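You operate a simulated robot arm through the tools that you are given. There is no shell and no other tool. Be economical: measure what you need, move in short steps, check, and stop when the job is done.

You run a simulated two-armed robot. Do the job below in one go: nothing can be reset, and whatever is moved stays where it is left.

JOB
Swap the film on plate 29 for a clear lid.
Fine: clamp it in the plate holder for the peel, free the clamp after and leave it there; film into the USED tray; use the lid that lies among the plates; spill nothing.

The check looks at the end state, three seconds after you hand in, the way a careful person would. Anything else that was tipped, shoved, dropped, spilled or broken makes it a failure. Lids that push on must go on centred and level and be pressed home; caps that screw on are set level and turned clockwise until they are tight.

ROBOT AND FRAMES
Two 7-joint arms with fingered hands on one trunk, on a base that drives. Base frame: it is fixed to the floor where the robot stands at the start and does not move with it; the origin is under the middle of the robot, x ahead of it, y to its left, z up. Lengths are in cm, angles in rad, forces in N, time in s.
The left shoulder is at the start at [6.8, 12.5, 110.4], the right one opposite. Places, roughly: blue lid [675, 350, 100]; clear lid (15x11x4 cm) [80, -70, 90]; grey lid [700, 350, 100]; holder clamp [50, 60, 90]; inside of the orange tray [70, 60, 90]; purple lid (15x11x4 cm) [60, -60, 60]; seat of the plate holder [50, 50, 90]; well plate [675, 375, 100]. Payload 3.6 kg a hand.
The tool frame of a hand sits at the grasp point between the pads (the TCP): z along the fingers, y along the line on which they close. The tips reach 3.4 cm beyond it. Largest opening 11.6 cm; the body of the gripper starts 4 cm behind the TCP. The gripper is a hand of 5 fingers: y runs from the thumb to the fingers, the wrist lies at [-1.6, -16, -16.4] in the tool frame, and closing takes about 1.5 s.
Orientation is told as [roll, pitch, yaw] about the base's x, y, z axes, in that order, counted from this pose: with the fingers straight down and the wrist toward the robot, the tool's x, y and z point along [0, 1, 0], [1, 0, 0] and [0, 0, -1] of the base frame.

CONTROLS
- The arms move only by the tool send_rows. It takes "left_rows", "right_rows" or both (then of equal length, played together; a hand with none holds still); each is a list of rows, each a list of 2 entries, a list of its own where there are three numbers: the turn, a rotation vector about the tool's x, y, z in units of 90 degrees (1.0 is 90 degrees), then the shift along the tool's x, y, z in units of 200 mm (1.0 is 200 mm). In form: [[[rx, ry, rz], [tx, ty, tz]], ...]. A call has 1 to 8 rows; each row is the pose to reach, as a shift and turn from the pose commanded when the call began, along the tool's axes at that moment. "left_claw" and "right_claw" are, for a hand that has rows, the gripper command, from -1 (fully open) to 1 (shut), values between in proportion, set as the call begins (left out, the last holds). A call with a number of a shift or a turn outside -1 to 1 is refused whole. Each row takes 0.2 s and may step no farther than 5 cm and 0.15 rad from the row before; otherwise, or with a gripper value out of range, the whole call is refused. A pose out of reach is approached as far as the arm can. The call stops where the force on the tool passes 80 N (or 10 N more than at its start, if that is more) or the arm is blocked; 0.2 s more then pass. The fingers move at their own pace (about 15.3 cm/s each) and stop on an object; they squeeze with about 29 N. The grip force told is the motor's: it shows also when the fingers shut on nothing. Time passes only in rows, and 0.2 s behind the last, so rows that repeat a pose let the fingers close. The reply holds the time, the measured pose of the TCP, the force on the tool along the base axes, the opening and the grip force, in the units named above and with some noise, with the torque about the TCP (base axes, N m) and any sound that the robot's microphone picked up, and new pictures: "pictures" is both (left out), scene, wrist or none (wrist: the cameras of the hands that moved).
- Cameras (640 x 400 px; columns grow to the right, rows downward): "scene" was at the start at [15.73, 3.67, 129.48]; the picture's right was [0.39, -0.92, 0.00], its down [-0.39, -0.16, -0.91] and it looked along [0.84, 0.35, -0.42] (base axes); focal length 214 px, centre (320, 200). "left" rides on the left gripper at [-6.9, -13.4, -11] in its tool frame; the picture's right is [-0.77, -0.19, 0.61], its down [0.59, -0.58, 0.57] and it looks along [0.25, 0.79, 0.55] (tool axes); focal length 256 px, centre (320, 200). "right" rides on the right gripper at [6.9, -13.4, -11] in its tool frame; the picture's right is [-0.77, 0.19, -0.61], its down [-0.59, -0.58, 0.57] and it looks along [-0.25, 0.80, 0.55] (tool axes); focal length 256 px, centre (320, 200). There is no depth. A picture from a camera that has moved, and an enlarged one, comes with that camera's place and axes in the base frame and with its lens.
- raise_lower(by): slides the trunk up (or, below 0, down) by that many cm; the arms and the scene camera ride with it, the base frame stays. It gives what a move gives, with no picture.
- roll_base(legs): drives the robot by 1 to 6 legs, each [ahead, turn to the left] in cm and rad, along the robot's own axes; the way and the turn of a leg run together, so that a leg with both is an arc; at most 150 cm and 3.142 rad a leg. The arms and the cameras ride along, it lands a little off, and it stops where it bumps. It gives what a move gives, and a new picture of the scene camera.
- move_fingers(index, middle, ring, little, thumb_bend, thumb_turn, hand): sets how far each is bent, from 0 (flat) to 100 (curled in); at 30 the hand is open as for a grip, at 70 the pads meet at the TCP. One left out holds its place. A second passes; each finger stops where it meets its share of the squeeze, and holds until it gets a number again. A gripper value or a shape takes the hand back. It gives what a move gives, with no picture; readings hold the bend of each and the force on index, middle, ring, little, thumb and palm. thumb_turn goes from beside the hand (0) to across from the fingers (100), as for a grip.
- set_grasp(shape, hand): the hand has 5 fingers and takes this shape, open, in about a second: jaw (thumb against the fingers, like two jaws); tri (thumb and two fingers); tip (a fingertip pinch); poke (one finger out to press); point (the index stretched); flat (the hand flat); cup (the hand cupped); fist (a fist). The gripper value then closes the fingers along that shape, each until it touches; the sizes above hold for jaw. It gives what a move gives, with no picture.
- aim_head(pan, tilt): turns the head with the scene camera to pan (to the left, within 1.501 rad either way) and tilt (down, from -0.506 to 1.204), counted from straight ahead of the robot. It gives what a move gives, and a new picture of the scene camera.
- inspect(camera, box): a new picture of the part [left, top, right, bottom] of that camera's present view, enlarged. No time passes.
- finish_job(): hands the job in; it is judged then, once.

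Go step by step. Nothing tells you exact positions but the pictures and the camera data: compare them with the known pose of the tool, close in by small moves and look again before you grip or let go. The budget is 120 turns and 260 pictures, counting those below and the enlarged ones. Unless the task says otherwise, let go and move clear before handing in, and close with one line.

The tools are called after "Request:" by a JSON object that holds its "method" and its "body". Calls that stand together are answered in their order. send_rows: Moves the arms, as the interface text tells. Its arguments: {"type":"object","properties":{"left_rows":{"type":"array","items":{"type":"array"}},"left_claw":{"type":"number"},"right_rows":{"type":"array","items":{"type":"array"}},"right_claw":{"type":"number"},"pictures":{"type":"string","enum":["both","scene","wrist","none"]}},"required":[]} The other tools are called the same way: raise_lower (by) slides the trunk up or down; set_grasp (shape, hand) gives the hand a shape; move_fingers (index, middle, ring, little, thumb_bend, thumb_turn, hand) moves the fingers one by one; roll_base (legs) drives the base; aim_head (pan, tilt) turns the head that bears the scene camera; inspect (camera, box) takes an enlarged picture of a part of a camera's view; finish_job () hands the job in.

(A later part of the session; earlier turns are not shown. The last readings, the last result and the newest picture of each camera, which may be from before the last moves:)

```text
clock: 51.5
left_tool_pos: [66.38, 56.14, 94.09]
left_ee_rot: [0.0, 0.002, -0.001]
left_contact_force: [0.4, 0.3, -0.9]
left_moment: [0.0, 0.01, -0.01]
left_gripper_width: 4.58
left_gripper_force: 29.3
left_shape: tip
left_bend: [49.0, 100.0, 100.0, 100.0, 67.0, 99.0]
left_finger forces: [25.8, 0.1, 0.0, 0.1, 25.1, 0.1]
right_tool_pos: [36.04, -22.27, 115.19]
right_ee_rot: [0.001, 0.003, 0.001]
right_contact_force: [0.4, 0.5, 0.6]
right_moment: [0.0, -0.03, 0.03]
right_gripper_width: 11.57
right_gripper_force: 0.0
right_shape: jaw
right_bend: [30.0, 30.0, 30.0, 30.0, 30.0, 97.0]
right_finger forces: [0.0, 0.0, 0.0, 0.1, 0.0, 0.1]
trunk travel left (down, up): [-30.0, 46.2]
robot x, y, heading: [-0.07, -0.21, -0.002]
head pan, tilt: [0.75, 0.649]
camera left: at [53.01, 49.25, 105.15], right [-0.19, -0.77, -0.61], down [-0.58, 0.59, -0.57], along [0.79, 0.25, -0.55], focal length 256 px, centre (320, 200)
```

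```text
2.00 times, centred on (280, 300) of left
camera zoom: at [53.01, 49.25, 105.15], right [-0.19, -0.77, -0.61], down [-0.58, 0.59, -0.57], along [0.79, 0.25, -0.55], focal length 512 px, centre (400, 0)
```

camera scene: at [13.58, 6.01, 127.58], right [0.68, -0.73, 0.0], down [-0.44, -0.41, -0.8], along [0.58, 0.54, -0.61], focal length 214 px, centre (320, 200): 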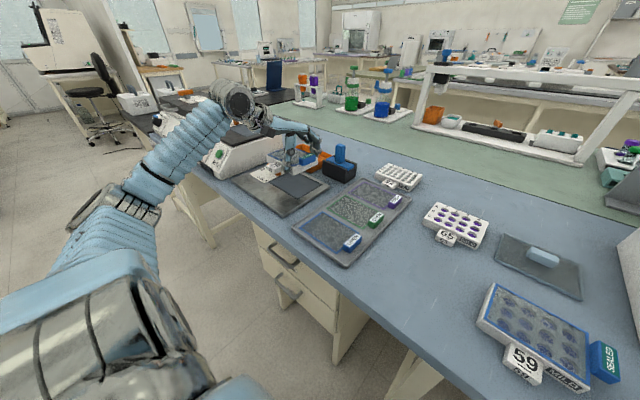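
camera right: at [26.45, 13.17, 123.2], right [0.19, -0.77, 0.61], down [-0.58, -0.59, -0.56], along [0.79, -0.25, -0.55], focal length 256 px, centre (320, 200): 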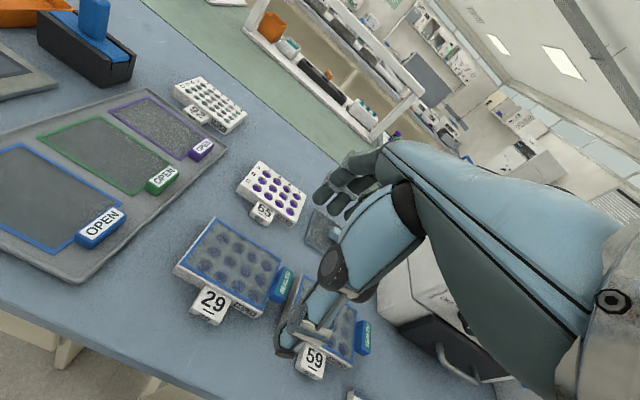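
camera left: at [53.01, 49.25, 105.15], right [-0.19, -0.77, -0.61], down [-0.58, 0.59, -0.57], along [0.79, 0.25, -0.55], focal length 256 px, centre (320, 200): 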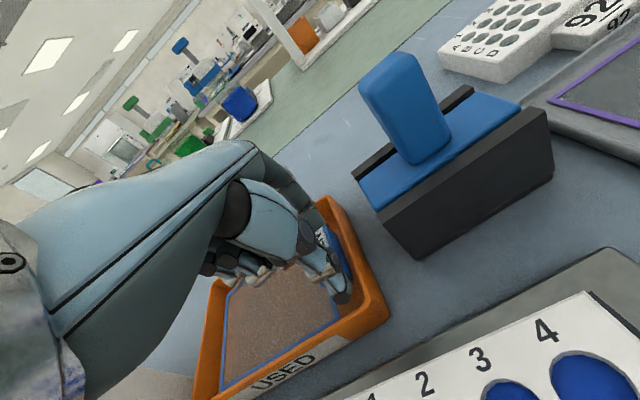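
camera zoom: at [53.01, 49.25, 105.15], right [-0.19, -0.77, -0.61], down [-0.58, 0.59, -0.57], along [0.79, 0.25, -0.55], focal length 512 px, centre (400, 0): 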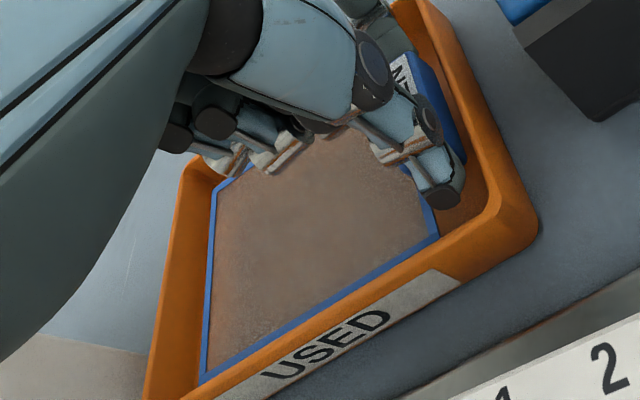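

The film sits inside the tray outline. I'll nudge it slightly back and release with a small opening.

Request:
{"method": "send_rows", "body": {"left_rows": [[[0, 0, 0], [0, 0.02, 0.0]], [[0, 0, 0], [0, 0.02, 0.03]]], "pictures": "none"}}

Request:
{"method": "send_rows", "body": {"left_rows": [[[0, 0, 0], [0, 0, 0]], [[0, 0, 0], [0, 0, 0]], [[0, 0, 0], [0, 0, 0]], [[0, 0, 0], [0, 0, 0]]], "left_claw": -0.2, "pictures": "none"}}

Request:
{"method": "send_rows", "body": {"left_rows": [[[0, 0, 0], [0, 0, -0.1]], [[0, 0, 0], [0, 0, -0.25]], [[0, 0, 0], [0, 0, -0.45]], [[0, 0, 0], [0, 0, -0.6]]], "pictures": "wrist"}}

Request:
{"method": "inspect", "body": {"camera": "scene", "box": [240, 110, 360, 200]}}

```text
clock: 52.0
left_tool_pos: [66.95, 56.12, 93.57]
left_ee_rot: [0.001, 0.0, 0.0]
left_contact_force: [-0.4, -0.5, -0.8]
left_moment: [-0.01, 0.01, 0.01]
left_gripper_width: 4.61
left_gripper_force: 29.2
left_shape: tip
left_bend: [49.0, 100.0, 100.0, 100.0, 67.0, 99.0]
left_finger forces: [25.8, 0.0, 0.0, 0.1, 25.1, 0.1]
right_tool_pos: [35.9, -22.18, 115.39]
right_ee_rot: [0.001, 0.002, 0.0]
right_contact_force: [-0.4, 0.0, -0.1]
right_moment: [0.01, -0.01, 0.01]
right_gripper_width: 11.58
right_gripper_force: 0.1
right_shape: jaw
right_bend: [30.0, 30.0, 30.0, 30.0, 30.0, 97.0]
right_finger forces: [0.1, 0.1, 0.0, 0.1, 0.1, 0.1]
trunk travel left (down, up): [-30.0, 46.2]
robot x, y, heading: [-0.6, -0.35, -0.0]
head pan, tilt: [0.75, 0.649]
```

```text
clock: 53.0
left_tool_pos: [66.77, 56.11, 93.59]
left_ee_rot: [0.0, 0.0, 0.001]
left_contact_force: [0.2, 0.8, 0.2]
left_moment: [-0.01, 0.0, 0.01]
left_gripper_width: 6.94
left_gripper_force: 0.1
left_shape: tip
left_bend: [37.0, 97.0, 98.0, 98.0, 60.0, 99.0]
left_finger forces: [0.1, 0.0, 0.1, 0.0, 0.1, 0.0]
right_tool_pos: [35.9, -22.32, 115.42]
right_ee_rot: [0.0, 0.001, 0.001]
right_contact_force: [-0.1, 0.6, 0.2]
right_moment: [0.0, -0.02, 0.01]
right_gripper_width: 11.59
right_gripper_force: 0.0
right_shape: jaw
right_bend: [30.0, 30.0, 30.0, 30.0, 30.0, 97.0]
right_finger forces: [0.0, 0.0, 0.0, 0.0, 0.0, 0.0]
trunk travel left (down, up): [-30.0, 46.2]
robot x, y, heading: [0.21, -0.01, 0.002]
head pan, tilt: [0.75, 0.649]
```

```text
clock: 54.0
left_tool_pos: [66.74, 56.22, 105.47]
left_ee_rot: [-0.001, -0.001, 0.0]
left_contact_force: [-0.6, -0.5, -0.2]
left_moment: [0.01, 0.0, 0.01]
left_gripper_width: 6.95
left_gripper_force: 0.1
left_shape: tip
left_bend: [37.0, 97.0, 98.0, 98.0, 60.0, 99.0]
left_finger forces: [0.0, 0.1, 0.1, 0.0, 0.0, 0.0]
right_tool_pos: [35.97, -22.26, 115.39]
right_ee_rot: [-0.001, 0.002, 0.001]
right_contact_force: [0.0, -0.6, -0.3]
right_moment: [-0.02, 0.01, -0.02]
right_gripper_width: 11.6
right_gripper_force: 0.1
right_shape: jaw
right_bend: [30.0, 30.0, 30.0, 30.0, 30.0, 97.0]
right_finger forces: [0.0, 0.1, 0.1, 0.0, 0.0, 0.0]
trunk travel left (down, up): [-30.0, 46.2]
robot x, y, heading: [0.05, 0.12, 0.004]
head pan, tilt: [0.75, 0.649]
camera left: at [53.36, 49.31, 116.58], right [-0.19, -0.77, -0.61], down [-0.58, 0.59, -0.56], along [0.79, 0.25, -0.55], focal length 256 px, centre (320, 200)
```

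left: 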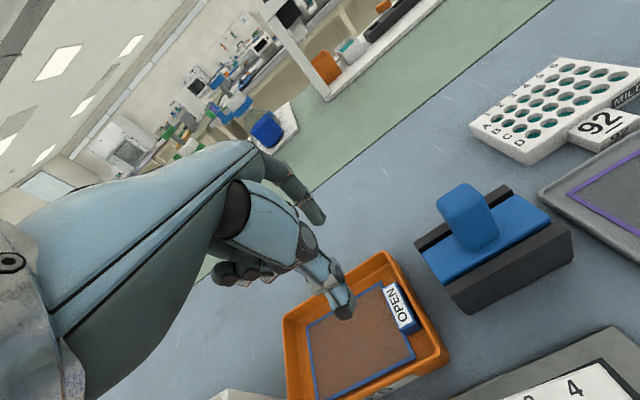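

```text
4.44 times, centred on (300, 155) of scene
camera zoom: at [13.56, 5.97, 127.59], right [0.68, -0.73, 0.0], down [-0.44, -0.41, -0.8], along [0.58, 0.54, -0.6], focal length 953 px, centre (409, 400)
```

zoom: 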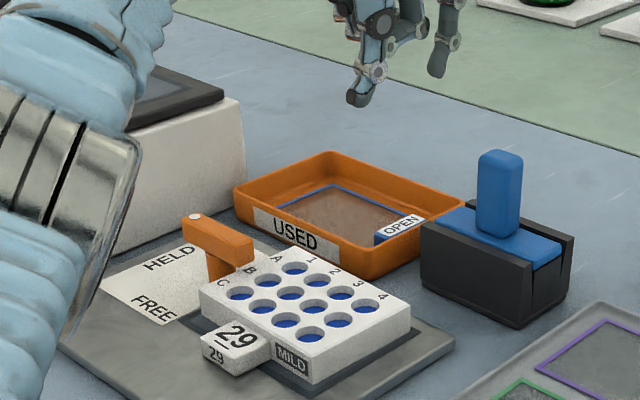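

The film lies flat in the USED tray. Next I'll free the clamp: with thumb and index straddling the lever, the index will draw the knob back toward FREE.

Request:
{"method": "send_rows", "body": {"left_rows": [[[0, 0, 0], [0.09, -0.18, 0]], [[0, 0, 0], [0.18, -0.36, 0]], [[0, 0, 0], [0.27, -0.54, 0.04]], [[0, 0, 0], [0.36, -0.72, 0.08]], [[0, 0, 0], [0.44, -0.86, 0.2]]], "left_claw": -1, "pictures": "wrist"}}

Request:
{"method": "inspect", "body": {"camera": "scene", "box": [240, 120, 340, 200]}}

Request:
{"method": "inspect", "body": {"camera": "left", "box": [240, 150, 440, 350]}}

```text
clock: 55.2
left_tool_pos: [49.42, 64.98, 101.41]
left_ee_rot: [0.001, -0.001, 0.0]
left_contact_force: [-0.2, 0.4, 0.4]
left_moment: [0.0, 0.03, 0.02]
left_gripper_width: 11.59
left_gripper_force: 0.0
left_shape: tip
left_bend: [29.0, 96.0, 98.0, 98.0, 30.0, 97.0]
left_finger forces: [0.0, 0.0, 0.0, 0.0, 0.1, 0.1]
right_tool_pos: [35.91, -22.14, 115.39]
right_ee_rot: [0.002, 0.001, 0.001]
right_contact_force: [-0.1, -0.5, 0.1]
right_moment: [-0.05, 0.0, 0.01]
right_gripper_width: 11.6
right_gripper_force: 0.0
right_shape: jaw
right_bend: [30.0, 30.0, 30.0, 30.0, 30.0, 97.0]
right_finger forces: [0.0, 0.0, 0.1, 0.1, 0.1, 0.0]
trunk travel left (down, up): [-30.0, 46.2]
robot x, y, heading: [-0.11, -0.09, 0.0]
head pan, tilt: [0.75, 0.649]
camera left: at [35.94, 58.03, 112.43], right [-0.19, -0.77, -0.61], down [-0.58, 0.59, -0.57], along [0.8, 0.25, -0.55], focal length 256 px, centre (320, 200)
```

left: 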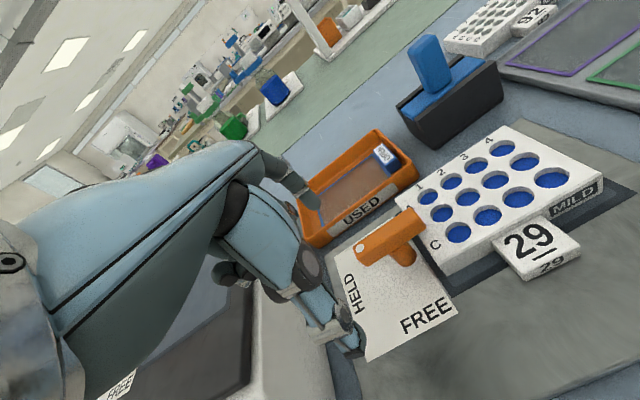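

```text
5.00 times, centred on (290, 160) of scene
camera zoom: at [13.52, 6.1, 127.58], right [0.68, -0.73, 0.0], down [-0.44, -0.41, -0.8], along [0.58, 0.54, -0.6], focal length 1072 px, centre (470, 400)
```

zoom: 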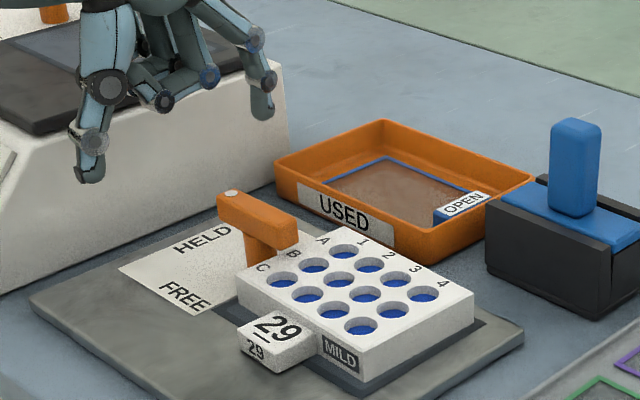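

```text
2.00 times, centred on (340, 250) of left
camera zoom: at [35.94, 58.03, 112.43], right [-0.19, -0.77, -0.61], down [-0.58, 0.59, -0.57], along [0.8, 0.25, -0.55], focal length 512 px, centre (280, 100)
```

zoom: 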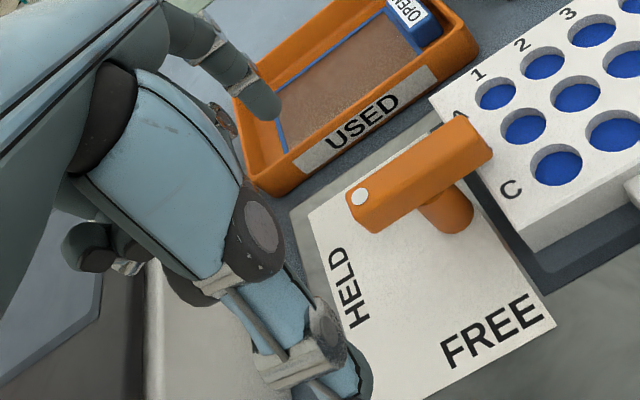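

Request:
{"method": "send_rows", "body": {"left_rows": [[[0, 0, 0], [-0.04, 0.02, 0.12]], [[0, 0, 0], [-0.04, 0.02, 0.24]], [[0, 0, 0], [-0.04, 0.02, 0.31]]], "pictures": "none"}}

Request:
{"method": "inspect", "body": {"camera": "scene", "box": [230, 130, 330, 210]}}

Request:
{"method": "inspect", "body": {"camera": "left", "box": [240, 120, 440, 320]}}

```text
clock: 56.0
left_tool_pos: [50.14, 63.94, 95.42]
left_ee_rot: [-0.001, -0.001, 0.0]
left_contact_force: [0.6, -0.6, -1.0]
left_moment: [0.02, -0.01, -0.01]
left_gripper_width: 11.59
left_gripper_force: 0.0
left_shape: tip
left_bend: [29.0, 96.0, 98.0, 98.0, 30.0, 97.0]
left_finger forces: [0.1, 0.0, 0.0, 0.0, 0.0, 0.0]
right_tool_pos: [35.83, -22.25, 115.42]
right_ee_rot: [0.0, 0.001, -0.002]
right_contact_force: [0.1, -0.4, 0.1]
right_moment: [0.03, 0.03, 0.01]
right_gripper_width: 11.58
right_gripper_force: 0.0
right_shape: jaw
right_bend: [30.0, 30.0, 30.0, 30.0, 30.0, 97.0]
right_finger forces: [0.0, 0.0, 0.0, 0.0, 0.0, 0.1]
trunk travel left (down, up): [-30.0, 46.2]
robot x, y, heading: [0.07, -0.14, 0.001]
head pan, tilt: [0.75, 0.649]
```

```text
5.00 times, centred on (280, 170) of scene
camera zoom: at [13.57, 6.03, 127.58], right [0.68, -0.73, 0.0], down [-0.44, -0.41, -0.8], along [0.58, 0.54, -0.6], focal length 1072 px, centre (520, 350)
```

zoom: 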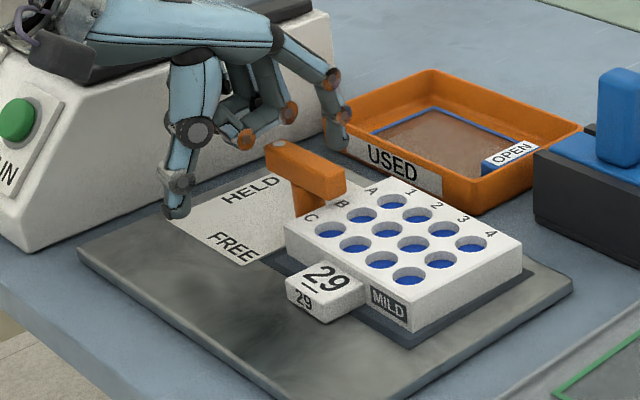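

```text
2.00 times, centred on (340, 220) of left
camera zoom: at [36.75, 57.12, 106.37], right [-0.19, -0.77, -0.61], down [-0.58, 0.59, -0.57], along [0.8, 0.25, -0.55], focal length 512 px, centre (280, 160)
```

zoom: 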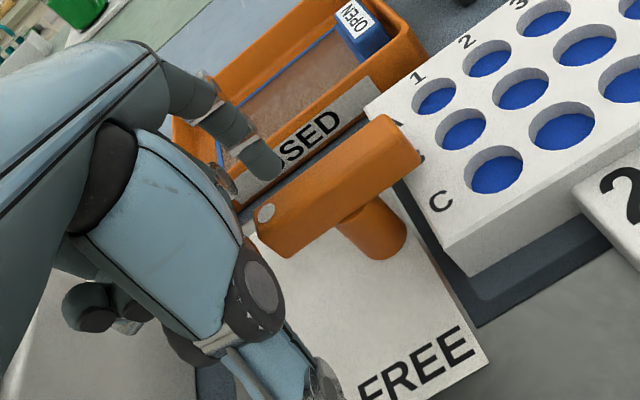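

The index is behind the lever knob. Now drawing it toward me.

Request:
{"method": "send_rows", "body": {"left_rows": [[[0, 0, 0], [0, -0.05, 0.005]], [[0, 0, 0], [0, -0.1, 0.01]], [[0, 0, 0], [0, -0.14, 0.01]], [[0, 0, 0], [0, -0.18, 0.01]]], "pictures": "none"}}

Request:
{"method": "inspect", "body": {"camera": "scene", "box": [230, 130, 330, 210]}}

```text
clock: 57.0
left_tool_pos: [46.55, 64.03, 95.27]
left_ee_rot: [0.001, 0.0, -0.001]
left_contact_force: [1.0, -0.4, 0.0]
left_moment: [0.01, 0.01, -0.03]
left_gripper_width: 11.61
left_gripper_force: 0.0
left_shape: tip
left_bend: [28.0, 96.0, 98.0, 98.0, 30.0, 97.0]
left_finger forces: [0.8, 0.1, 0.0, 0.0, 0.0, 0.0]
right_tool_pos: [35.85, -22.19, 115.5]
right_ee_rot: [-0.001, 0.004, 0.0]
right_contact_force: [0.1, 0.8, 0.3]
right_moment: [-0.01, 0.01, 0.01]
right_gripper_width: 11.61
right_gripper_force: 0.0
right_shape: jaw
right_bend: [30.0, 30.0, 30.0, 30.0, 30.0, 97.0]
right_finger forces: [0.0, 0.0, 0.0, 0.0, 0.1, 0.0]
trunk travel left (down, up): [-30.0, 46.2]
robot x, y, heading: [0.01, 0.15, 0.003]
head pan, tilt: [0.75, 0.649]
```

```text
5.00 times, centred on (280, 170) of scene
camera zoom: at [13.57, 6.02, 127.58], right [0.68, -0.73, 0.0], down [-0.44, -0.41, -0.8], along [0.58, 0.54, -0.6], focal length 1072 px, centre (520, 350)
```

zoom: 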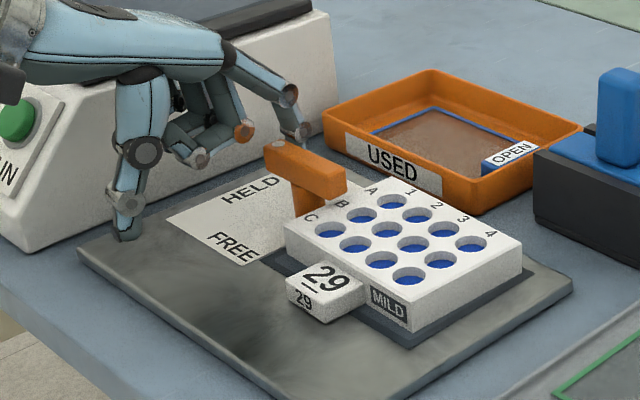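

Just touching now. Continuing the arc.

Request:
{"method": "send_rows", "body": {"left_rows": [[[0, 0, 0], [0, -0.035, 0]], [[0, 0, 0], [0, -0.07, 0]], [[0, 0, 0], [0, -0.105, 0]], [[0, 0, 0], [-0.005, -0.14, 0]]], "pictures": "none"}}

Request:
{"method": "inspect", "body": {"camera": "scene", "box": [230, 130, 330, 210]}}

```text
clock: 58.0
left_tool_pos: [43.54, 63.74, 95.07]
left_ee_rot: [0.0, 0.0, 0.001]
left_contact_force: [0.2, -0.6, 0.2]
left_moment: [-0.02, 0.0, 0.02]
left_gripper_width: 11.56
left_gripper_force: 0.0
left_shape: tip
left_bend: [29.0, 96.0, 98.0, 98.0, 30.0, 97.0]
left_finger forces: [0.4, 0.1, 0.0, 0.1, 0.1, 0.1]
right_tool_pos: [35.85, -22.3, 115.31]
right_ee_rot: [-0.001, 0.001, 0.001]
right_contact_force: [-0.4, -0.5, 0.0]
right_moment: [-0.03, -0.03, -0.01]
right_gripper_width: 11.58
right_gripper_force: 0.1
right_shape: jaw
right_bend: [30.0, 30.0, 30.0, 30.0, 30.0, 97.0]
right_finger forces: [0.0, 0.0, 0.0, 0.0, 0.1, 0.0]
trunk travel left (down, up): [-30.0, 46.2]
robot x, y, heading: [0.02, -0.12, 0.002]
head pan, tilt: [0.75, 0.649]
```

```text
5.00 times, centred on (280, 170) of scene
camera zoom: at [13.55, 6.02, 127.58], right [0.68, -0.73, 0.0], down [-0.44, -0.41, -0.8], along [0.58, 0.54, -0.6], focal length 1072 px, centre (520, 350)
```

zoom: 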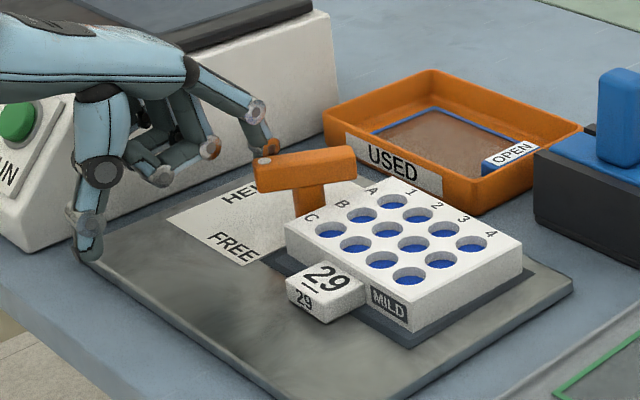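

Request:
{"method": "send_rows", "body": {"left_rows": [[[0, 0, 0], [-0.02, 0.005, 0]], [[0, 0, 0], [-0.04, 0.01, 0]], [[0, 0, 0], [-0.06, 0.01, 0]]], "pictures": "none"}}

Request:
{"method": "inspect", "body": {"camera": "scene", "box": [230, 130, 330, 210]}}

Request:
{"method": "inspect", "body": {"camera": "left", "box": [240, 120, 440, 320]}}

```text
clock: 58.9
left_tool_pos: [43.83, 62.75, 95.18]
left_ee_rot: [0.001, 0.001, 0.0]
left_contact_force: [0.1, 0.6, -0.1]
left_moment: [0.02, -0.04, 0.05]
left_gripper_width: 11.6
left_gripper_force: 0.1
left_shape: tip
left_bend: [29.0, 96.0, 98.0, 98.0, 30.0, 97.0]
left_finger forces: [1.1, 0.0, 0.0, 0.1, 0.0, 0.0]
right_tool_pos: [35.86, -22.11, 115.39]
right_ee_rot: [-0.002, 0.002, 0.0]
right_contact_force: [0.6, -0.5, 0.1]
right_moment: [-0.01, 0.0, -0.04]
right_gripper_width: 11.6
right_gripper_force: 0.0
right_shape: jaw
right_bend: [30.0, 30.0, 30.0, 30.0, 30.0, 97.0]
right_finger forces: [0.1, 0.1, 0.0, 0.1, 0.0, 0.0]
trunk travel left (down, up): [-30.0, 46.2]
robot x, y, heading: [-0.2, -0.21, 0.001]
head pan, tilt: [0.75, 0.649]
```

```text
5.00 times, centred on (280, 170) of scene
camera zoom: at [13.55, 6.04, 127.58], right [0.68, -0.73, 0.0], down [-0.44, -0.41, -0.8], along [0.58, 0.54, -0.6], focal length 1072 px, centre (520, 350)
```

zoom: 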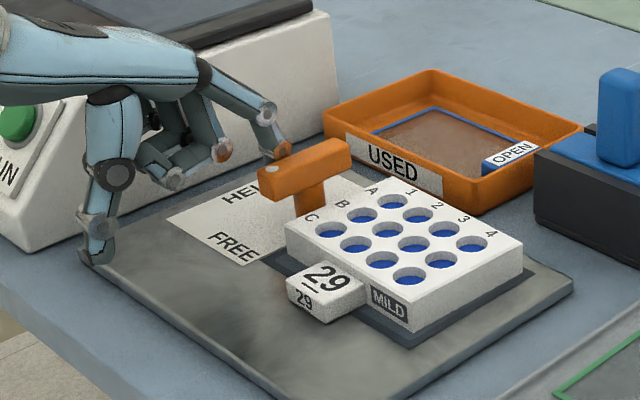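

```text
2.00 times, centred on (340, 220) of left
camera zoom: at [30.45, 55.9, 106.32], right [-0.19, -0.77, -0.61], down [-0.58, 0.59, -0.57], along [0.8, 0.25, -0.55], focal length 512 px, centre (280, 160)
```

zoom: 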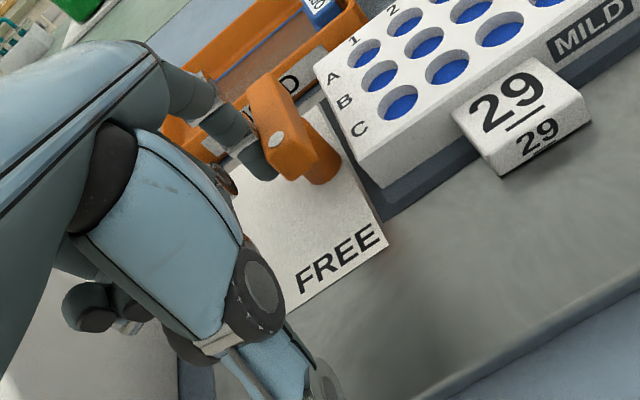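

The lever looks the same as its original FREE position. One small extra push to confirm the stop, then away.

Request:
{"method": "send_rows", "body": {"left_rows": [[[0, 0, 0], [-0.015, 0, 0]], [[0, 0, 0], [-0.03, 0, 0]]], "pictures": "none"}}

Request:
{"method": "send_rows", "body": {"left_rows": [[[0, 0, 0], [0.08, 0, 0]], [[0, 0, 0], [0.1, 0, -0.15]], [[0, 0, 0], [0.1, 0, -0.35]], [[0, 0, 0], [0.1, -0.05, -0.55]], [[0, 0, 0], [-0.05, -0.2, -0.6]], [[0, 0, 0], [-0.2, -0.35, -0.6]]], "pictures": "none"}}

Request:
{"method": "inspect", "body": {"camera": "scene", "box": [230, 130, 330, 210]}}

Request:
{"method": "aim_head", "body": {"pan": -0.15, "tilt": 0.75}}

```text
clock: 59.5
left_tool_pos: [43.81, 62.27, 95.1]
left_ee_rot: [0.0, -0.001, 0.002]
left_contact_force: [-0.5, 9.6, -0.1]
left_moment: [0.06, -0.11, 0.55]
left_gripper_width: 11.57
left_gripper_force: 0.1
left_shape: tip
left_bend: [29.0, 96.0, 98.0, 98.0, 30.0, 97.0]
left_finger forces: [8.8, 0.1, 0.0, 0.1, 0.0, 0.2]
right_tool_pos: [35.86, -22.01, 115.42]
right_ee_rot: [0.001, -0.001, 0.003]
right_contact_force: [-1.0, 0.2, -0.5]
right_moment: [-0.02, 0.02, 0.01]
right_gripper_width: 11.6
right_gripper_force: 0.0
right_shape: jaw
right_bend: [30.0, 30.0, 30.0, 30.0, 30.0, 97.0]
right_finger forces: [0.0, 0.1, 0.0, 0.1, 0.0, 0.1]
trunk travel left (down, up): [-30.0, 46.2]
robot x, y, heading: [-0.34, 0.16, -0.002]
head pan, tilt: [0.75, 0.649]
```

```text
clock: 60.9
left_tool_pos: [36.76, 58.32, 107.07]
left_ee_rot: [0.002, 0.0, 0.001]
left_contact_force: [0.3, -0.6, -0.7]
left_moment: [-0.01, -0.03, -0.01]
left_gripper_width: 11.59
left_gripper_force: 0.0
left_shape: tip
left_bend: [29.0, 96.0, 98.0, 98.0, 30.0, 97.0]
left_finger forces: [0.0, 0.0, 0.1, 0.0, 0.1, 0.0]
right_tool_pos: [35.94, -22.29, 115.37]
right_ee_rot: [0.0, 0.0, 0.003]
right_contact_force: [-0.3, -1.4, -0.1]
right_moment: [-0.01, 0.03, -0.01]
right_gripper_width: 11.57
right_gripper_force: 0.0
right_shape: jaw
right_bend: [30.0, 30.0, 30.0, 30.0, 30.0, 97.0]
right_finger forces: [0.0, 0.0, 0.1, 0.0, 0.1, 0.0]
trunk travel left (down, up): [-30.0, 46.2]
robot x, y, heading: [0.04, 0.25, 0.002]
head pan, tilt: [0.75, 0.649]
```

```text
5.00 times, centred on (280, 170) of scene
camera zoom: at [13.52, 6.0, 127.59], right [0.68, -0.73, 0.0], down [-0.44, -0.41, -0.8], along [0.58, 0.54, -0.6], focal length 1072 px, centre (520, 350)
```

zoom: 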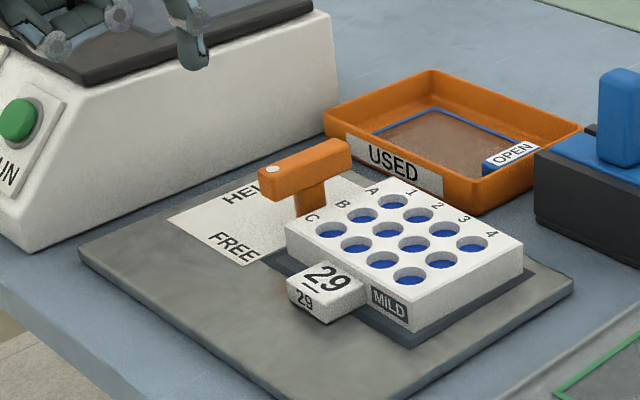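

```text
clock: 62.0
left_tool_pos: [36.82, 58.35, 107.03]
left_ee_rot: [0.002, 0.0, 0.0]
left_contact_force: [0.4, -0.3, -0.1]
left_moment: [-0.02, 0.01, -0.02]
left_gripper_width: 11.59
left_gripper_force: 0.2
left_shape: tip
left_bend: [29.0, 96.0, 98.0, 98.0, 30.0, 97.0]
left_finger forces: [0.0, 0.0, 0.1, 0.0, 0.0, 0.1]
right_tool_pos: [35.82, -22.18, 115.39]
right_ee_rot: [0.001, 0.002, 0.0]
right_contact_force: [-0.2, 0.3, 0.0]
right_moment: [0.01, 0.01, 0.01]
right_gripper_width: 11.61
right_gripper_force: 0.0
right_shape: jaw
right_bend: [30.0, 30.0, 30.0, 30.0, 30.0, 97.0]
right_finger forces: [0.1, 0.0, 0.1, 0.0, 0.0, 0.0]
trunk travel left (down, up): [-30.0, 46.2]
robot x, y, heading: [0.11, 0.2, -0.005]
head pan, tilt: [-0.15, 0.75]
camera scene: at [15.4, -1.14, 126.72], right [-0.15, -0.99, 0.0], down [-0.67, 0.1, -0.73], along [0.72, -0.11, -0.68], focal length 214 px, centre (320, 200)
```

scene: 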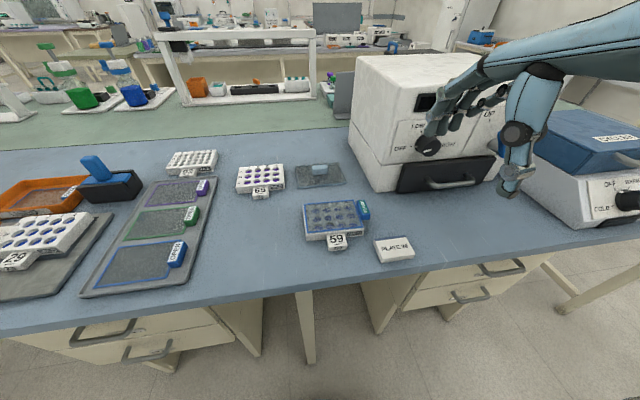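

Clamp is free again and the plate undisturbed. Now I'll study the clear lid.

Request:
{"method": "inspect", "body": {"camera": "scene", "box": [280, 145, 360, 205]}}

Request:
{"method": "send_rows", "body": {"left_rows": [[[0, 0, 0], [-0.24, 0.0, 0]], [[0, 0, 0], [-0.48, 0.0, 0]], [[0, 0, 0], [-0.72, 0.0, 0]], [[0, 0, 0], [-0.95, 0.0, -0.05]]], "left_claw": -1, "pictures": "none"}}

Request:
{"method": "send_rows", "body": {"left_rows": [[[0, 0, 0], [-0.22, 0.1, 0]], [[0, 0, 0], [-0.44, 0.2, 0]], [[0, 0, 0], [-0.66, 0.3, 0]], [[0, 0, 0], [-0.86, 0.4, 0]], [[0, 0, 0], [-1.0, 0.5, 0]]], "pictures": "none"}}

Request:
{"method": "send_rows", "body": {"left_rows": [[[0, 0, 0], [-0.2, 0.12, 0]], [[0, 0, 0], [-0.4, 0.24, 0]], [[0, 0, 0], [-0.6, 0.36, 0]], [[0, 0, 0], [-0.8, 0.48, 0]], [[0, 0, 0], [-1.0, 0.5, 0]]], "pictures": "wrist"}}

```text
6.67 times, centred on (320, 175) of scene
camera zoom: at [15.4, -1.14, 126.72], right [-0.15, -0.99, 0.0], down [-0.67, 0.1, -0.73], along [0.72, -0.11, -0.68], focal length 1430 px, centre (320, 367)
```

zoom: 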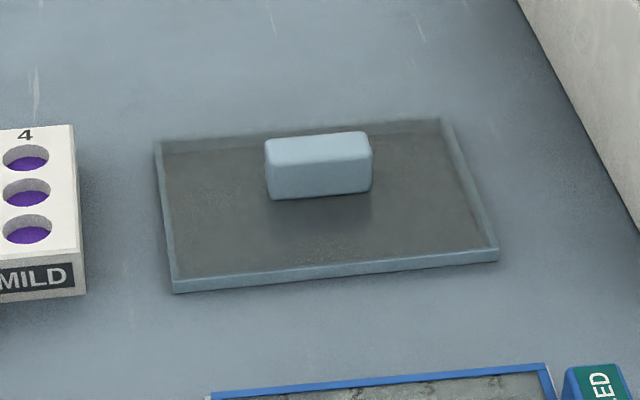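

```text
clock: 63.0
left_tool_pos: [36.95, 39.37, 107.96]
left_ee_rot: [0.0, -0.001, -0.002]
left_contact_force: [0.1, -0.9, 0.2]
left_moment: [0.01, -0.02, 0.01]
left_gripper_width: 11.6
left_gripper_force: 0.1
left_shape: tip
left_bend: [29.0, 96.0, 98.0, 98.0, 30.0, 97.0]
left_finger forces: [0.0, 0.0, 0.0, 0.1, 0.1, 0.1]
right_tool_pos: [35.95, -22.33, 115.48]
right_ee_rot: [0.002, 0.002, -0.001]
right_contact_force: [0.1, -0.6, -0.3]
right_moment: [0.01, -0.02, -0.03]
right_gripper_width: 11.59
right_gripper_force: 0.1
right_shape: jaw
right_bend: [30.0, 30.0, 30.0, 30.0, 30.0, 97.0]
right_finger forces: [0.0, 0.0, 0.0, 0.1, 0.0, 0.0]
trunk travel left (down, up): [-30.0, 46.2]
robot x, y, heading: [-0.5, 0.16, -0.002]
head pan, tilt: [-0.15, 0.75]
```

```text
clock: 64.2
left_tool_pos: [47.06, 19.21, 108.08]
left_ee_rot: [-0.002, 0.002, 0.0]
left_contact_force: [0.7, -0.5, 0.2]
left_moment: [0.04, 0.01, 0.01]
left_gripper_width: 11.57
left_gripper_force: 0.1
left_shape: tip
left_bend: [29.0, 96.0, 98.0, 98.0, 30.0, 97.0]
left_finger forces: [0.0, 0.0, 0.1, 0.0, 0.0, 0.1]
right_tool_pos: [35.97, -22.42, 115.16]
right_ee_rot: [0.003, 0.003, -0.001]
right_contact_force: [-0.2, 0.4, 0.0]
right_moment: [0.02, 0.02, 0.01]
right_gripper_width: 11.59
right_gripper_force: 0.0
right_shape: jaw
right_bend: [30.0, 30.0, 30.0, 30.0, 30.0, 97.0]
right_finger forces: [0.1, 0.0, 0.0, 0.0, 0.1, 0.0]
trunk travel left (down, up): [-30.0, 46.2]
robot x, y, heading: [-0.2, 0.21, 0.003]
head pan, tilt: [-0.15, 0.75]
```

```text
clock: 65.5
left_tool_pos: [53.58, 8.37, 108.04]
left_ee_rot: [0.004, 0.0, -0.003]
left_contact_force: [0.4, 0.7, -0.7]
left_moment: [0.03, 0.02, -0.01]
left_gripper_width: 11.6
left_gripper_force: 0.0
left_shape: tip
left_bend: [29.0, 96.0, 98.0, 98.0, 30.0, 97.0]
left_finger forces: [0.1, 0.1, 0.1, 0.0, 0.1, 0.0]
left hand out of reach, approached as far as the arm can: row 3, 4, 5
right_tool_pos: [35.91, -22.22, 115.32]
right_ee_rot: [0.002, 0.002, 0.003]
right_contact_force: [-0.3, 0.3, -0.6]
right_moment: [-0.04, -0.02, -0.01]
right_gripper_width: 11.6
right_gripper_force: 0.0
right_shape: jaw
right_bend: [30.0, 30.0, 30.0, 30.0, 30.0, 97.0]
right_finger forces: [0.0, 0.0, 0.1, 0.0, 0.0, 0.1]
trunk travel left (down, up): [-30.0, 46.2]
robot x, y, heading: [-0.09, -0.06, 0.002]
head pan, tilt: [-0.15, 0.75]
camera left: at [40.16, 1.59, 119.15], right [-0.19, -0.77, -0.61], down [-0.58, 0.59, -0.56], along [0.8, 0.25, -0.55], focal length 256 px, centre (320, 200)
```

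left: 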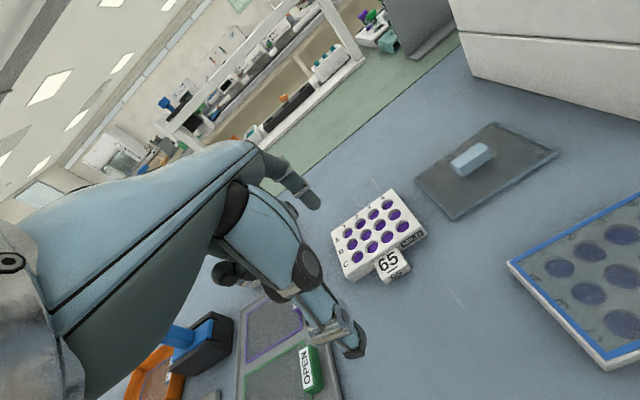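

The lid is out of the left hand's reach. The right hand will fetch it by its handle and set it on the bench spot plate 29 left, where the left hand can take over.

Request:
{"method": "send_rows", "body": {"left_rows": [[[0, 0, 0], [0.2, -0.1, 0]], [[0, 0, 0], [0.4, -0.2, 0]], [[0, 0, 0], [0.6, -0.3, 0]], [[0, 0, 0], [0.8, -0.4, 0]], [[0, 0, 0], [1.0, -0.5, 0]]], "right_rows": [[[0, 0, 0], [0.13, 0.15, 0]], [[0, 0, 0], [0.26, 0.3, 0]], [[0, 0, 0], [0.4, 0.45, 0]], [[0, 0, 0], [0.53, 0.6, 0]], [[0, 0, 0], [0.675, 0.75, 0]]], "pictures": "none"}}

Request:
{"method": "set_grasp", "body": {"hand": "right", "shape": "tri"}}

Request:
{"method": "send_rows", "body": {"right_rows": [[[0, 0, 0], [0, 0.2, 0.05]], [[0, 0, 0], [0, 0.4, 0.15]], [[0, 0, 0], [0, 0.6, 0.25]], [[0, 0, 0], [0, 0.74, 0.4]]], "pictures": "both"}}

Request:
{"method": "inspect", "body": {"camera": "right", "box": [200, 160, 440, 400]}}

```text
clock: 66.7
left_tool_pos: [43.52, 29.08, 108.26]
left_ee_rot: [-0.002, 0.004, -0.002]
left_contact_force: [0.1, 1.0, -0.4]
left_moment: [-0.05, -0.01, -0.04]
left_gripper_width: 11.59
left_gripper_force: 0.0
left_shape: tip
left_bend: [29.0, 96.0, 98.0, 98.0, 30.0, 97.0]
left_finger forces: [0.1, 0.0, 0.0, 0.0, 0.1, 0.1]
right_tool_pos: [51.57, -8.09, 115.05]
right_ee_rot: [-0.003, 0.002, -0.002]
right_contact_force: [0.2, 0.4, 0.7]
right_moment: [-0.06, 0.04, 0.0]
right_gripper_width: 11.6
right_gripper_force: 0.1
right_shape: jaw
right_bend: [30.0, 30.0, 30.0, 30.0, 30.0, 97.0]
right_finger forces: [0.0, 0.0, 0.0, 0.0, 0.0, 0.1]
trunk travel left (down, up): [-30.0, 46.2]
robot x, y, heading: [0.16, 0.03, 0.002]
head pan, tilt: [-0.15, 0.75]
```

```text
clock: 67.5
left_tool_pos: [43.47, 28.98, 108.44]
left_ee_rot: [0.0, 0.0, 0.0]
left_contact_force: [0.9, -0.3, -0.2]
left_moment: [-0.01, -0.01, 0.0]
left_gripper_width: 11.61
left_gripper_force: 0.0
left_shape: tip
left_bend: [29.0, 96.0, 98.0, 98.0, 30.0, 97.0]
left_finger forces: [0.0, 0.0, 0.1, 0.0, 0.0, 0.1]
right_tool_pos: [51.33, -8.33, 115.1]
right_ee_rot: [0.0, 0.001, 0.001]
right_contact_force: [-0.8, -0.6, -0.8]
right_moment: [0.0, -0.02, 0.0]
right_gripper_width: 11.6
right_gripper_force: 0.1
right_shape: tri
right_bend: [30.0, 30.0, 98.0, 98.0, 30.0, 97.0]
right_finger forces: [0.0, 0.0, 0.0, 0.0, 0.0, 0.1]
trunk travel left (down, up): [-30.0, 46.2]
robot x, y, heading: [0.04, -0.16, -0.0]
head pan, tilt: [-0.15, 0.75]
```

```text
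clock: 68.5
left_tool_pos: [43.48, 29.05, 108.41]
left_ee_rot: [-0.001, 0.001, -0.001]
left_contact_force: [0.5, 0.5, 0.8]
left_moment: [-0.03, -0.01, 0.0]
left_gripper_width: 11.55
left_gripper_force: 0.0
left_shape: tip
left_bend: [29.0, 96.0, 98.0, 98.0, 30.0, 97.0]
left_finger forces: [0.0, 0.0, 0.1, 0.0, 0.0, 0.1]
right_tool_pos: [61.55, -13.22, 109.21]
right_ee_rot: [-0.001, -0.001, 0.0]
right_contact_force: [-0.1, 0.5, 0.1]
right_moment: [0.03, 0.0, 0.0]
right_gripper_width: 11.58
right_gripper_force: 0.0
right_shape: tri
right_bend: [30.0, 30.0, 98.0, 98.0, 30.0, 97.0]
right_finger forces: [0.0, 0.0, 0.0, 0.1, 0.1, 0.0]
right hand out of reach, approached as far as the arm can: row 1, 2, 3, 4
trunk travel left (down, up): [-30.0, 46.2]
robot x, y, heading: [0.37, -0.18, 0.004]
head pan, tilt: [-0.15, 0.75]
camera scene: at [15.46, -1.11, 126.71], right [-0.15, -0.99, 0.0], down [-0.67, 0.1, -0.73], along [0.72, -0.11, -0.68], focal length 214 px, centre (320, 200)
camera right: at [48.01, -6.16, 120.21], right [0.19, -0.77, 0.61], down [-0.58, -0.59, -0.56], along [0.8, -0.25, -0.55], focal length 256 px, centre (320, 200)
```

scene: 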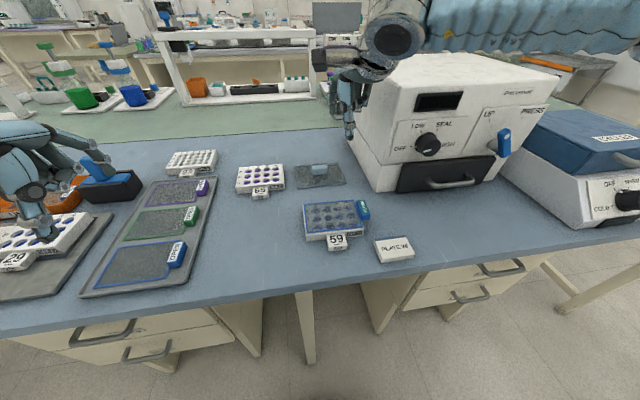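
right: 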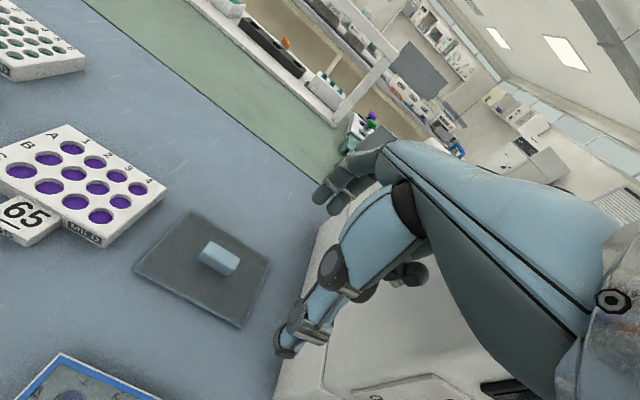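

```text
1.67 times, centred on (320, 280) of right
camera zoom: at [48.01, -6.16, 120.21], right [0.19, -0.77, 0.61], down [-0.58, -0.59, -0.56], along [0.8, -0.25, -0.55], focal length 427 px, centre (320, 67)
```

zoom: 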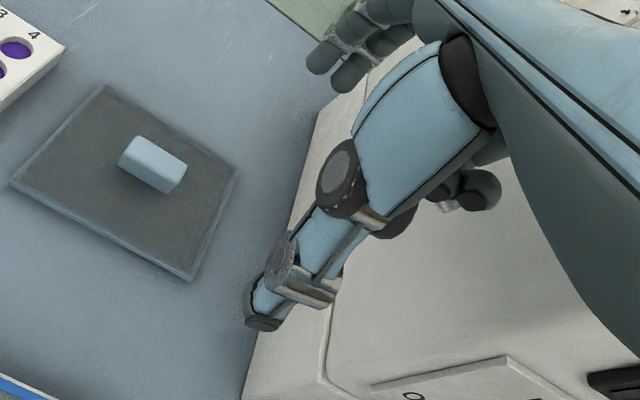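

Both arms are limited near the midline. I'll retract the right hand, then turn the base right so the lid lies on the left arm's good side.

Request:
{"method": "send_rows", "body": {"right_rows": [[[0, 0, 0], [0, -0.1, -0.15]], [[0, 0, 0], [0, -0.25, -0.3]], [[0, 0, 0], [0, -0.45, -0.4]], [[0, 0, 0], [0, -0.65, -0.5]], [[0, 0, 0], [0, -0.85, -0.55]], [[0, 0, 0], [0, -1.0, -0.55]]], "pictures": "none"}}

Request:
{"method": "send_rows", "body": {"right_rows": [[[0, 0, 0], [0, -0.15, 0]], [[0, 0, 0], [0, -0.3, 0]]], "pictures": "scene"}}

```text
clock: 70.0
left_tool_pos: [43.41, 28.95, 108.39]
left_ee_rot: [-0.001, 0.0, 0.0]
left_contact_force: [0.1, 0.5, 0.0]
left_moment: [0.0, -0.01, 0.0]
left_gripper_width: 11.6
left_gripper_force: 0.1
left_shape: tip
left_bend: [29.0, 96.0, 98.0, 98.0, 30.0, 97.0]
left_finger forces: [0.1, 0.1, 0.1, 0.1, 0.1, 0.0]
right_tool_pos: [41.8, -12.78, 120.26]
right_ee_rot: [0.002, 0.002, 0.001]
right_contact_force: [-0.4, -0.1, 0.1]
right_moment: [0.02, -0.03, 0.02]
right_gripper_width: 11.58
right_gripper_force: 0.1
right_shape: tri
right_bend: [30.0, 30.0, 98.0, 98.0, 30.0, 97.0]
right_finger forces: [0.0, 0.0, 0.0, 0.1, 0.1, 0.1]
trunk travel left (down, up): [-30.0, 46.2]
robot x, y, heading: [-0.29, -0.09, 0.0]
head pan, tilt: [-0.15, 0.75]
```

```text
clock: 70.5
left_tool_pos: [43.36, 28.89, 108.28]
left_ee_rot: [-0.001, 0.0, 0.001]
left_contact_force: [-0.3, 0.3, 0.0]
left_moment: [-0.01, -0.02, 0.0]
left_gripper_width: 11.58
left_gripper_force: 0.1
left_shape: tip
left_bend: [29.0, 96.0, 98.0, 98.0, 30.0, 97.0]
left_finger forces: [0.0, 0.1, 0.1, 0.0, 0.0, 0.1]
right_tool_pos: [35.7, -12.74, 120.38]
right_ee_rot: [0.001, 0.0, 0.001]
right_contact_force: [0.4, -0.2, -0.2]
right_moment: [0.01, -0.01, -0.04]
right_gripper_width: 11.59
right_gripper_force: 0.0
right_shape: tri
right_bend: [30.0, 30.0, 98.0, 98.0, 30.0, 97.0]
right_finger forces: [0.0, 0.0, 0.0, 0.0, 0.0, 0.0]
trunk travel left (down, up): [-30.0, 46.2]
robot x, y, heading: [-0.21, -0.13, -0.002]
head pan, tilt: [-0.15, 0.75]
camera scene: at [15.37, -1.16, 126.73], right [-0.15, -0.99, 0.0], down [-0.67, 0.1, -0.73], along [0.72, -0.11, -0.68], focal length 214 px, centre (320, 200)
```

scene: 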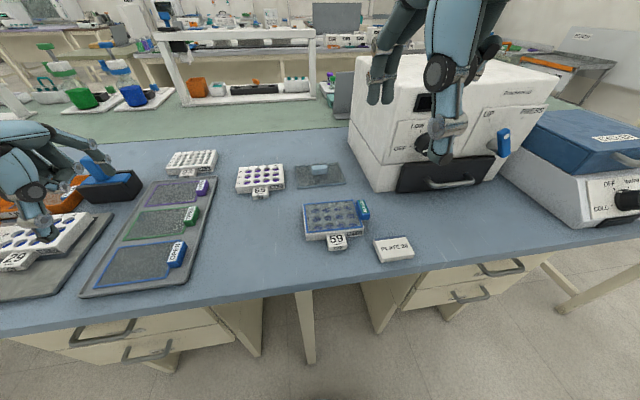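

Request:
{"method": "roll_base", "body": {"legs": [[0, -0.5]]}}

```text
clock: 72.4
left_tool_pos: [51.99, 4.17, 108.39]
left_ee_rot: [0.0, 0.001, -0.505]
left_contact_force: [-0.3, 0.6, 0.1]
left_moment: [0.02, 0.01, -0.02]
left_gripper_width: 11.63
left_gripper_force: 0.0
left_shape: tip
left_bend: [29.0, 96.0, 98.0, 98.0, 30.0, 97.0]
left_finger forces: [0.0, 0.0, 0.0, 0.0, 0.0, 0.0]
right_tool_pos: [25.14, -28.63, 120.41]
right_ee_rot: [0.002, 0.002, -0.505]
right_contact_force: [-0.1, -0.1, -0.6]
right_moment: [-0.01, 0.0, 0.02]
right_gripper_width: 11.6
right_gripper_force: 0.1
right_shape: tri
right_bend: [30.0, 30.0, 98.0, 98.0, 30.0, 97.0]
right_finger forces: [0.0, 0.0, 0.1, 0.0, 0.1, 0.0]
trunk travel left (down, up): [-30.0, 46.2]
robot x, y, heading: [0.12, -0.43, -0.506]
head pan, tilt: [-0.15, 0.75]
camera scene: at [12.83, -8.63, 126.72], right [-0.61, -0.79, 0.0], down [-0.54, 0.42, -0.73], along [0.58, -0.45, -0.68], focal length 214 px, centre (320, 200)
```

scene: 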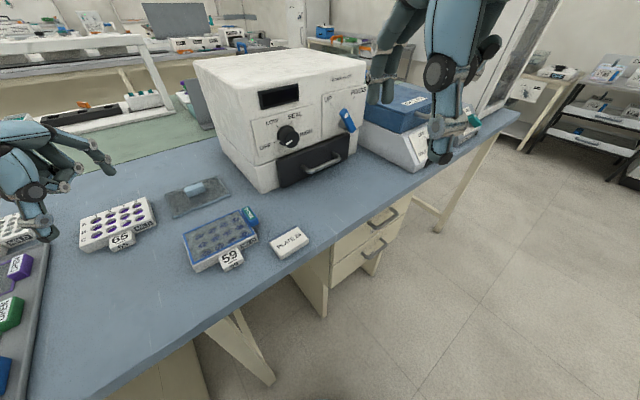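

Request:
{"method": "set_grasp", "body": {"hand": "left", "shape": "tri"}}

Request:
{"method": "send_rows", "body": {"left_rows": [[[0, 0, -0.08], [-0.04, 0.19, 0]], [[0, 0, -0.16], [-0.08, 0.37, 0]], [[0, 0, -0.24], [-0.13, 0.55, 0.04]], [[0, 0, -0.3215], [-0.18, 0.74, 0.08]], [[0, 0, -0.3215], [-0.233, 0.912, 0.2]]], "pictures": "both"}}

Request:
{"method": "inspect", "body": {"camera": "left", "box": [220, 140, 460, 380]}}

```text
clock: 73.3
left_tool_pos: [52.06, 4.4, 108.47]
left_ee_rot: [-0.001, 0.001, -0.505]
left_contact_force: [-0.2, 0.0, 0.2]
left_moment: [0.02, 0.03, 0.0]
left_gripper_width: 11.58
left_gripper_force: 0.1
left_shape: tri
left_bend: [30.0, 30.0, 98.0, 98.0, 30.0, 97.0]
left_finger forces: [0.0, 0.0, 0.0, 0.0, 0.1, 0.0]
right_tool_pos: [25.14, -28.6, 120.51]
right_ee_rot: [0.0, 0.002, -0.505]
right_contact_force: [0.5, 0.6, 0.5]
right_moment: [-0.02, -0.01, 0.0]
right_gripper_width: 11.58
right_gripper_force: 0.0
right_shape: tri
right_bend: [30.0, 30.0, 98.0, 98.0, 30.0, 97.0]
right_finger forces: [0.0, 0.1, 0.0, 0.0, 0.0, 0.0]
trunk travel left (down, up): [-30.0, 46.2]
robot x, y, heading: [-0.02, 0.13, -0.51]
head pan, tilt: [-0.15, 0.75]
```

```text
clock: 74.5
left_tool_pos: [65.74, -8.71, 104.14]
left_ee_rot: [-0.001, -0.001, 0.001]
left_contact_force: [0.1, 0.5, 0.5]
left_moment: [0.02, 0.02, -0.03]
left_gripper_width: 11.57
left_gripper_force: 0.0
left_shape: tri
left_bend: [30.0, 30.0, 98.0, 98.0, 30.0, 97.0]
left_finger forces: [0.2, 0.0, 0.0, 0.0, 0.0, 0.0]
right_tool_pos: [25.14, -28.67, 120.25]
right_ee_rot: [-0.001, 0.002, -0.506]
right_contact_force: [1.1, -0.3, -0.1]
right_moment: [0.02, 0.07, -0.01]
right_gripper_width: 11.6
right_gripper_force: 0.0
right_shape: tri
right_bend: [30.0, 30.0, 98.0, 98.0, 30.0, 97.0]
right_finger forces: [0.0, 0.0, 0.1, 0.1, 0.0, 0.1]
trunk travel left (down, up): [-30.0, 46.2]
robot x, y, heading: [0.34, 0.0, -0.504]
head pan, tilt: [-0.15, 0.75]
camera scene: at [13.0, -8.65, 126.69], right [-0.61, -0.79, 0.0], down [-0.54, 0.42, -0.73], along [0.58, -0.45, -0.68], focal length 214 px, centre (320, 200)
camera left: at [52.44, -15.63, 115.25], right [-0.19, -0.77, -0.61], down [-0.58, 0.59, -0.57], along [0.79, 0.25, -0.55], focal length 256 px, centre (320, 200)
```

scene: 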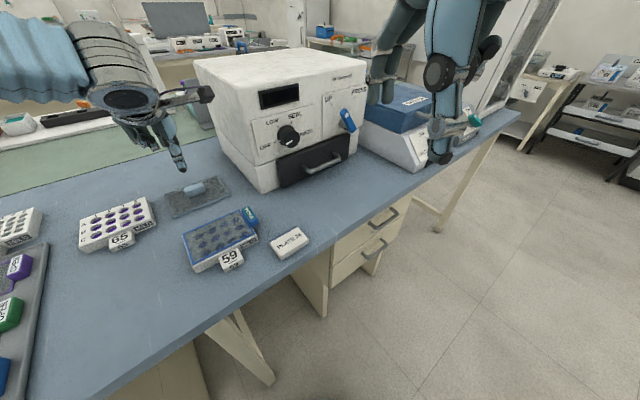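
left: 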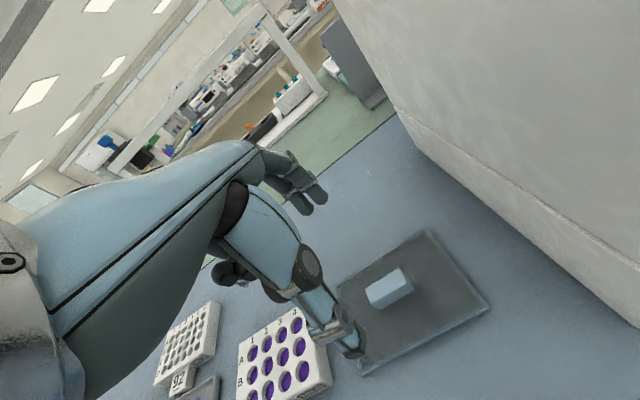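

```text
1.67 times, centred on (340, 260) of left
camera zoom: at [52.44, -15.63, 115.25], right [-0.19, -0.77, -0.61], down [-0.58, 0.59, -0.57], along [0.79, 0.25, -0.55], focal length 427 px, centre (287, 100)
```

zoom: 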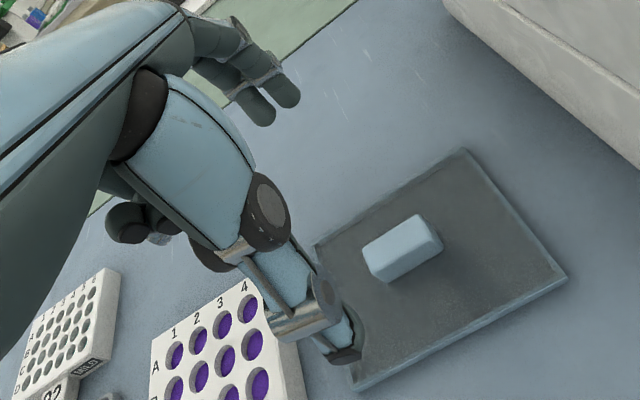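

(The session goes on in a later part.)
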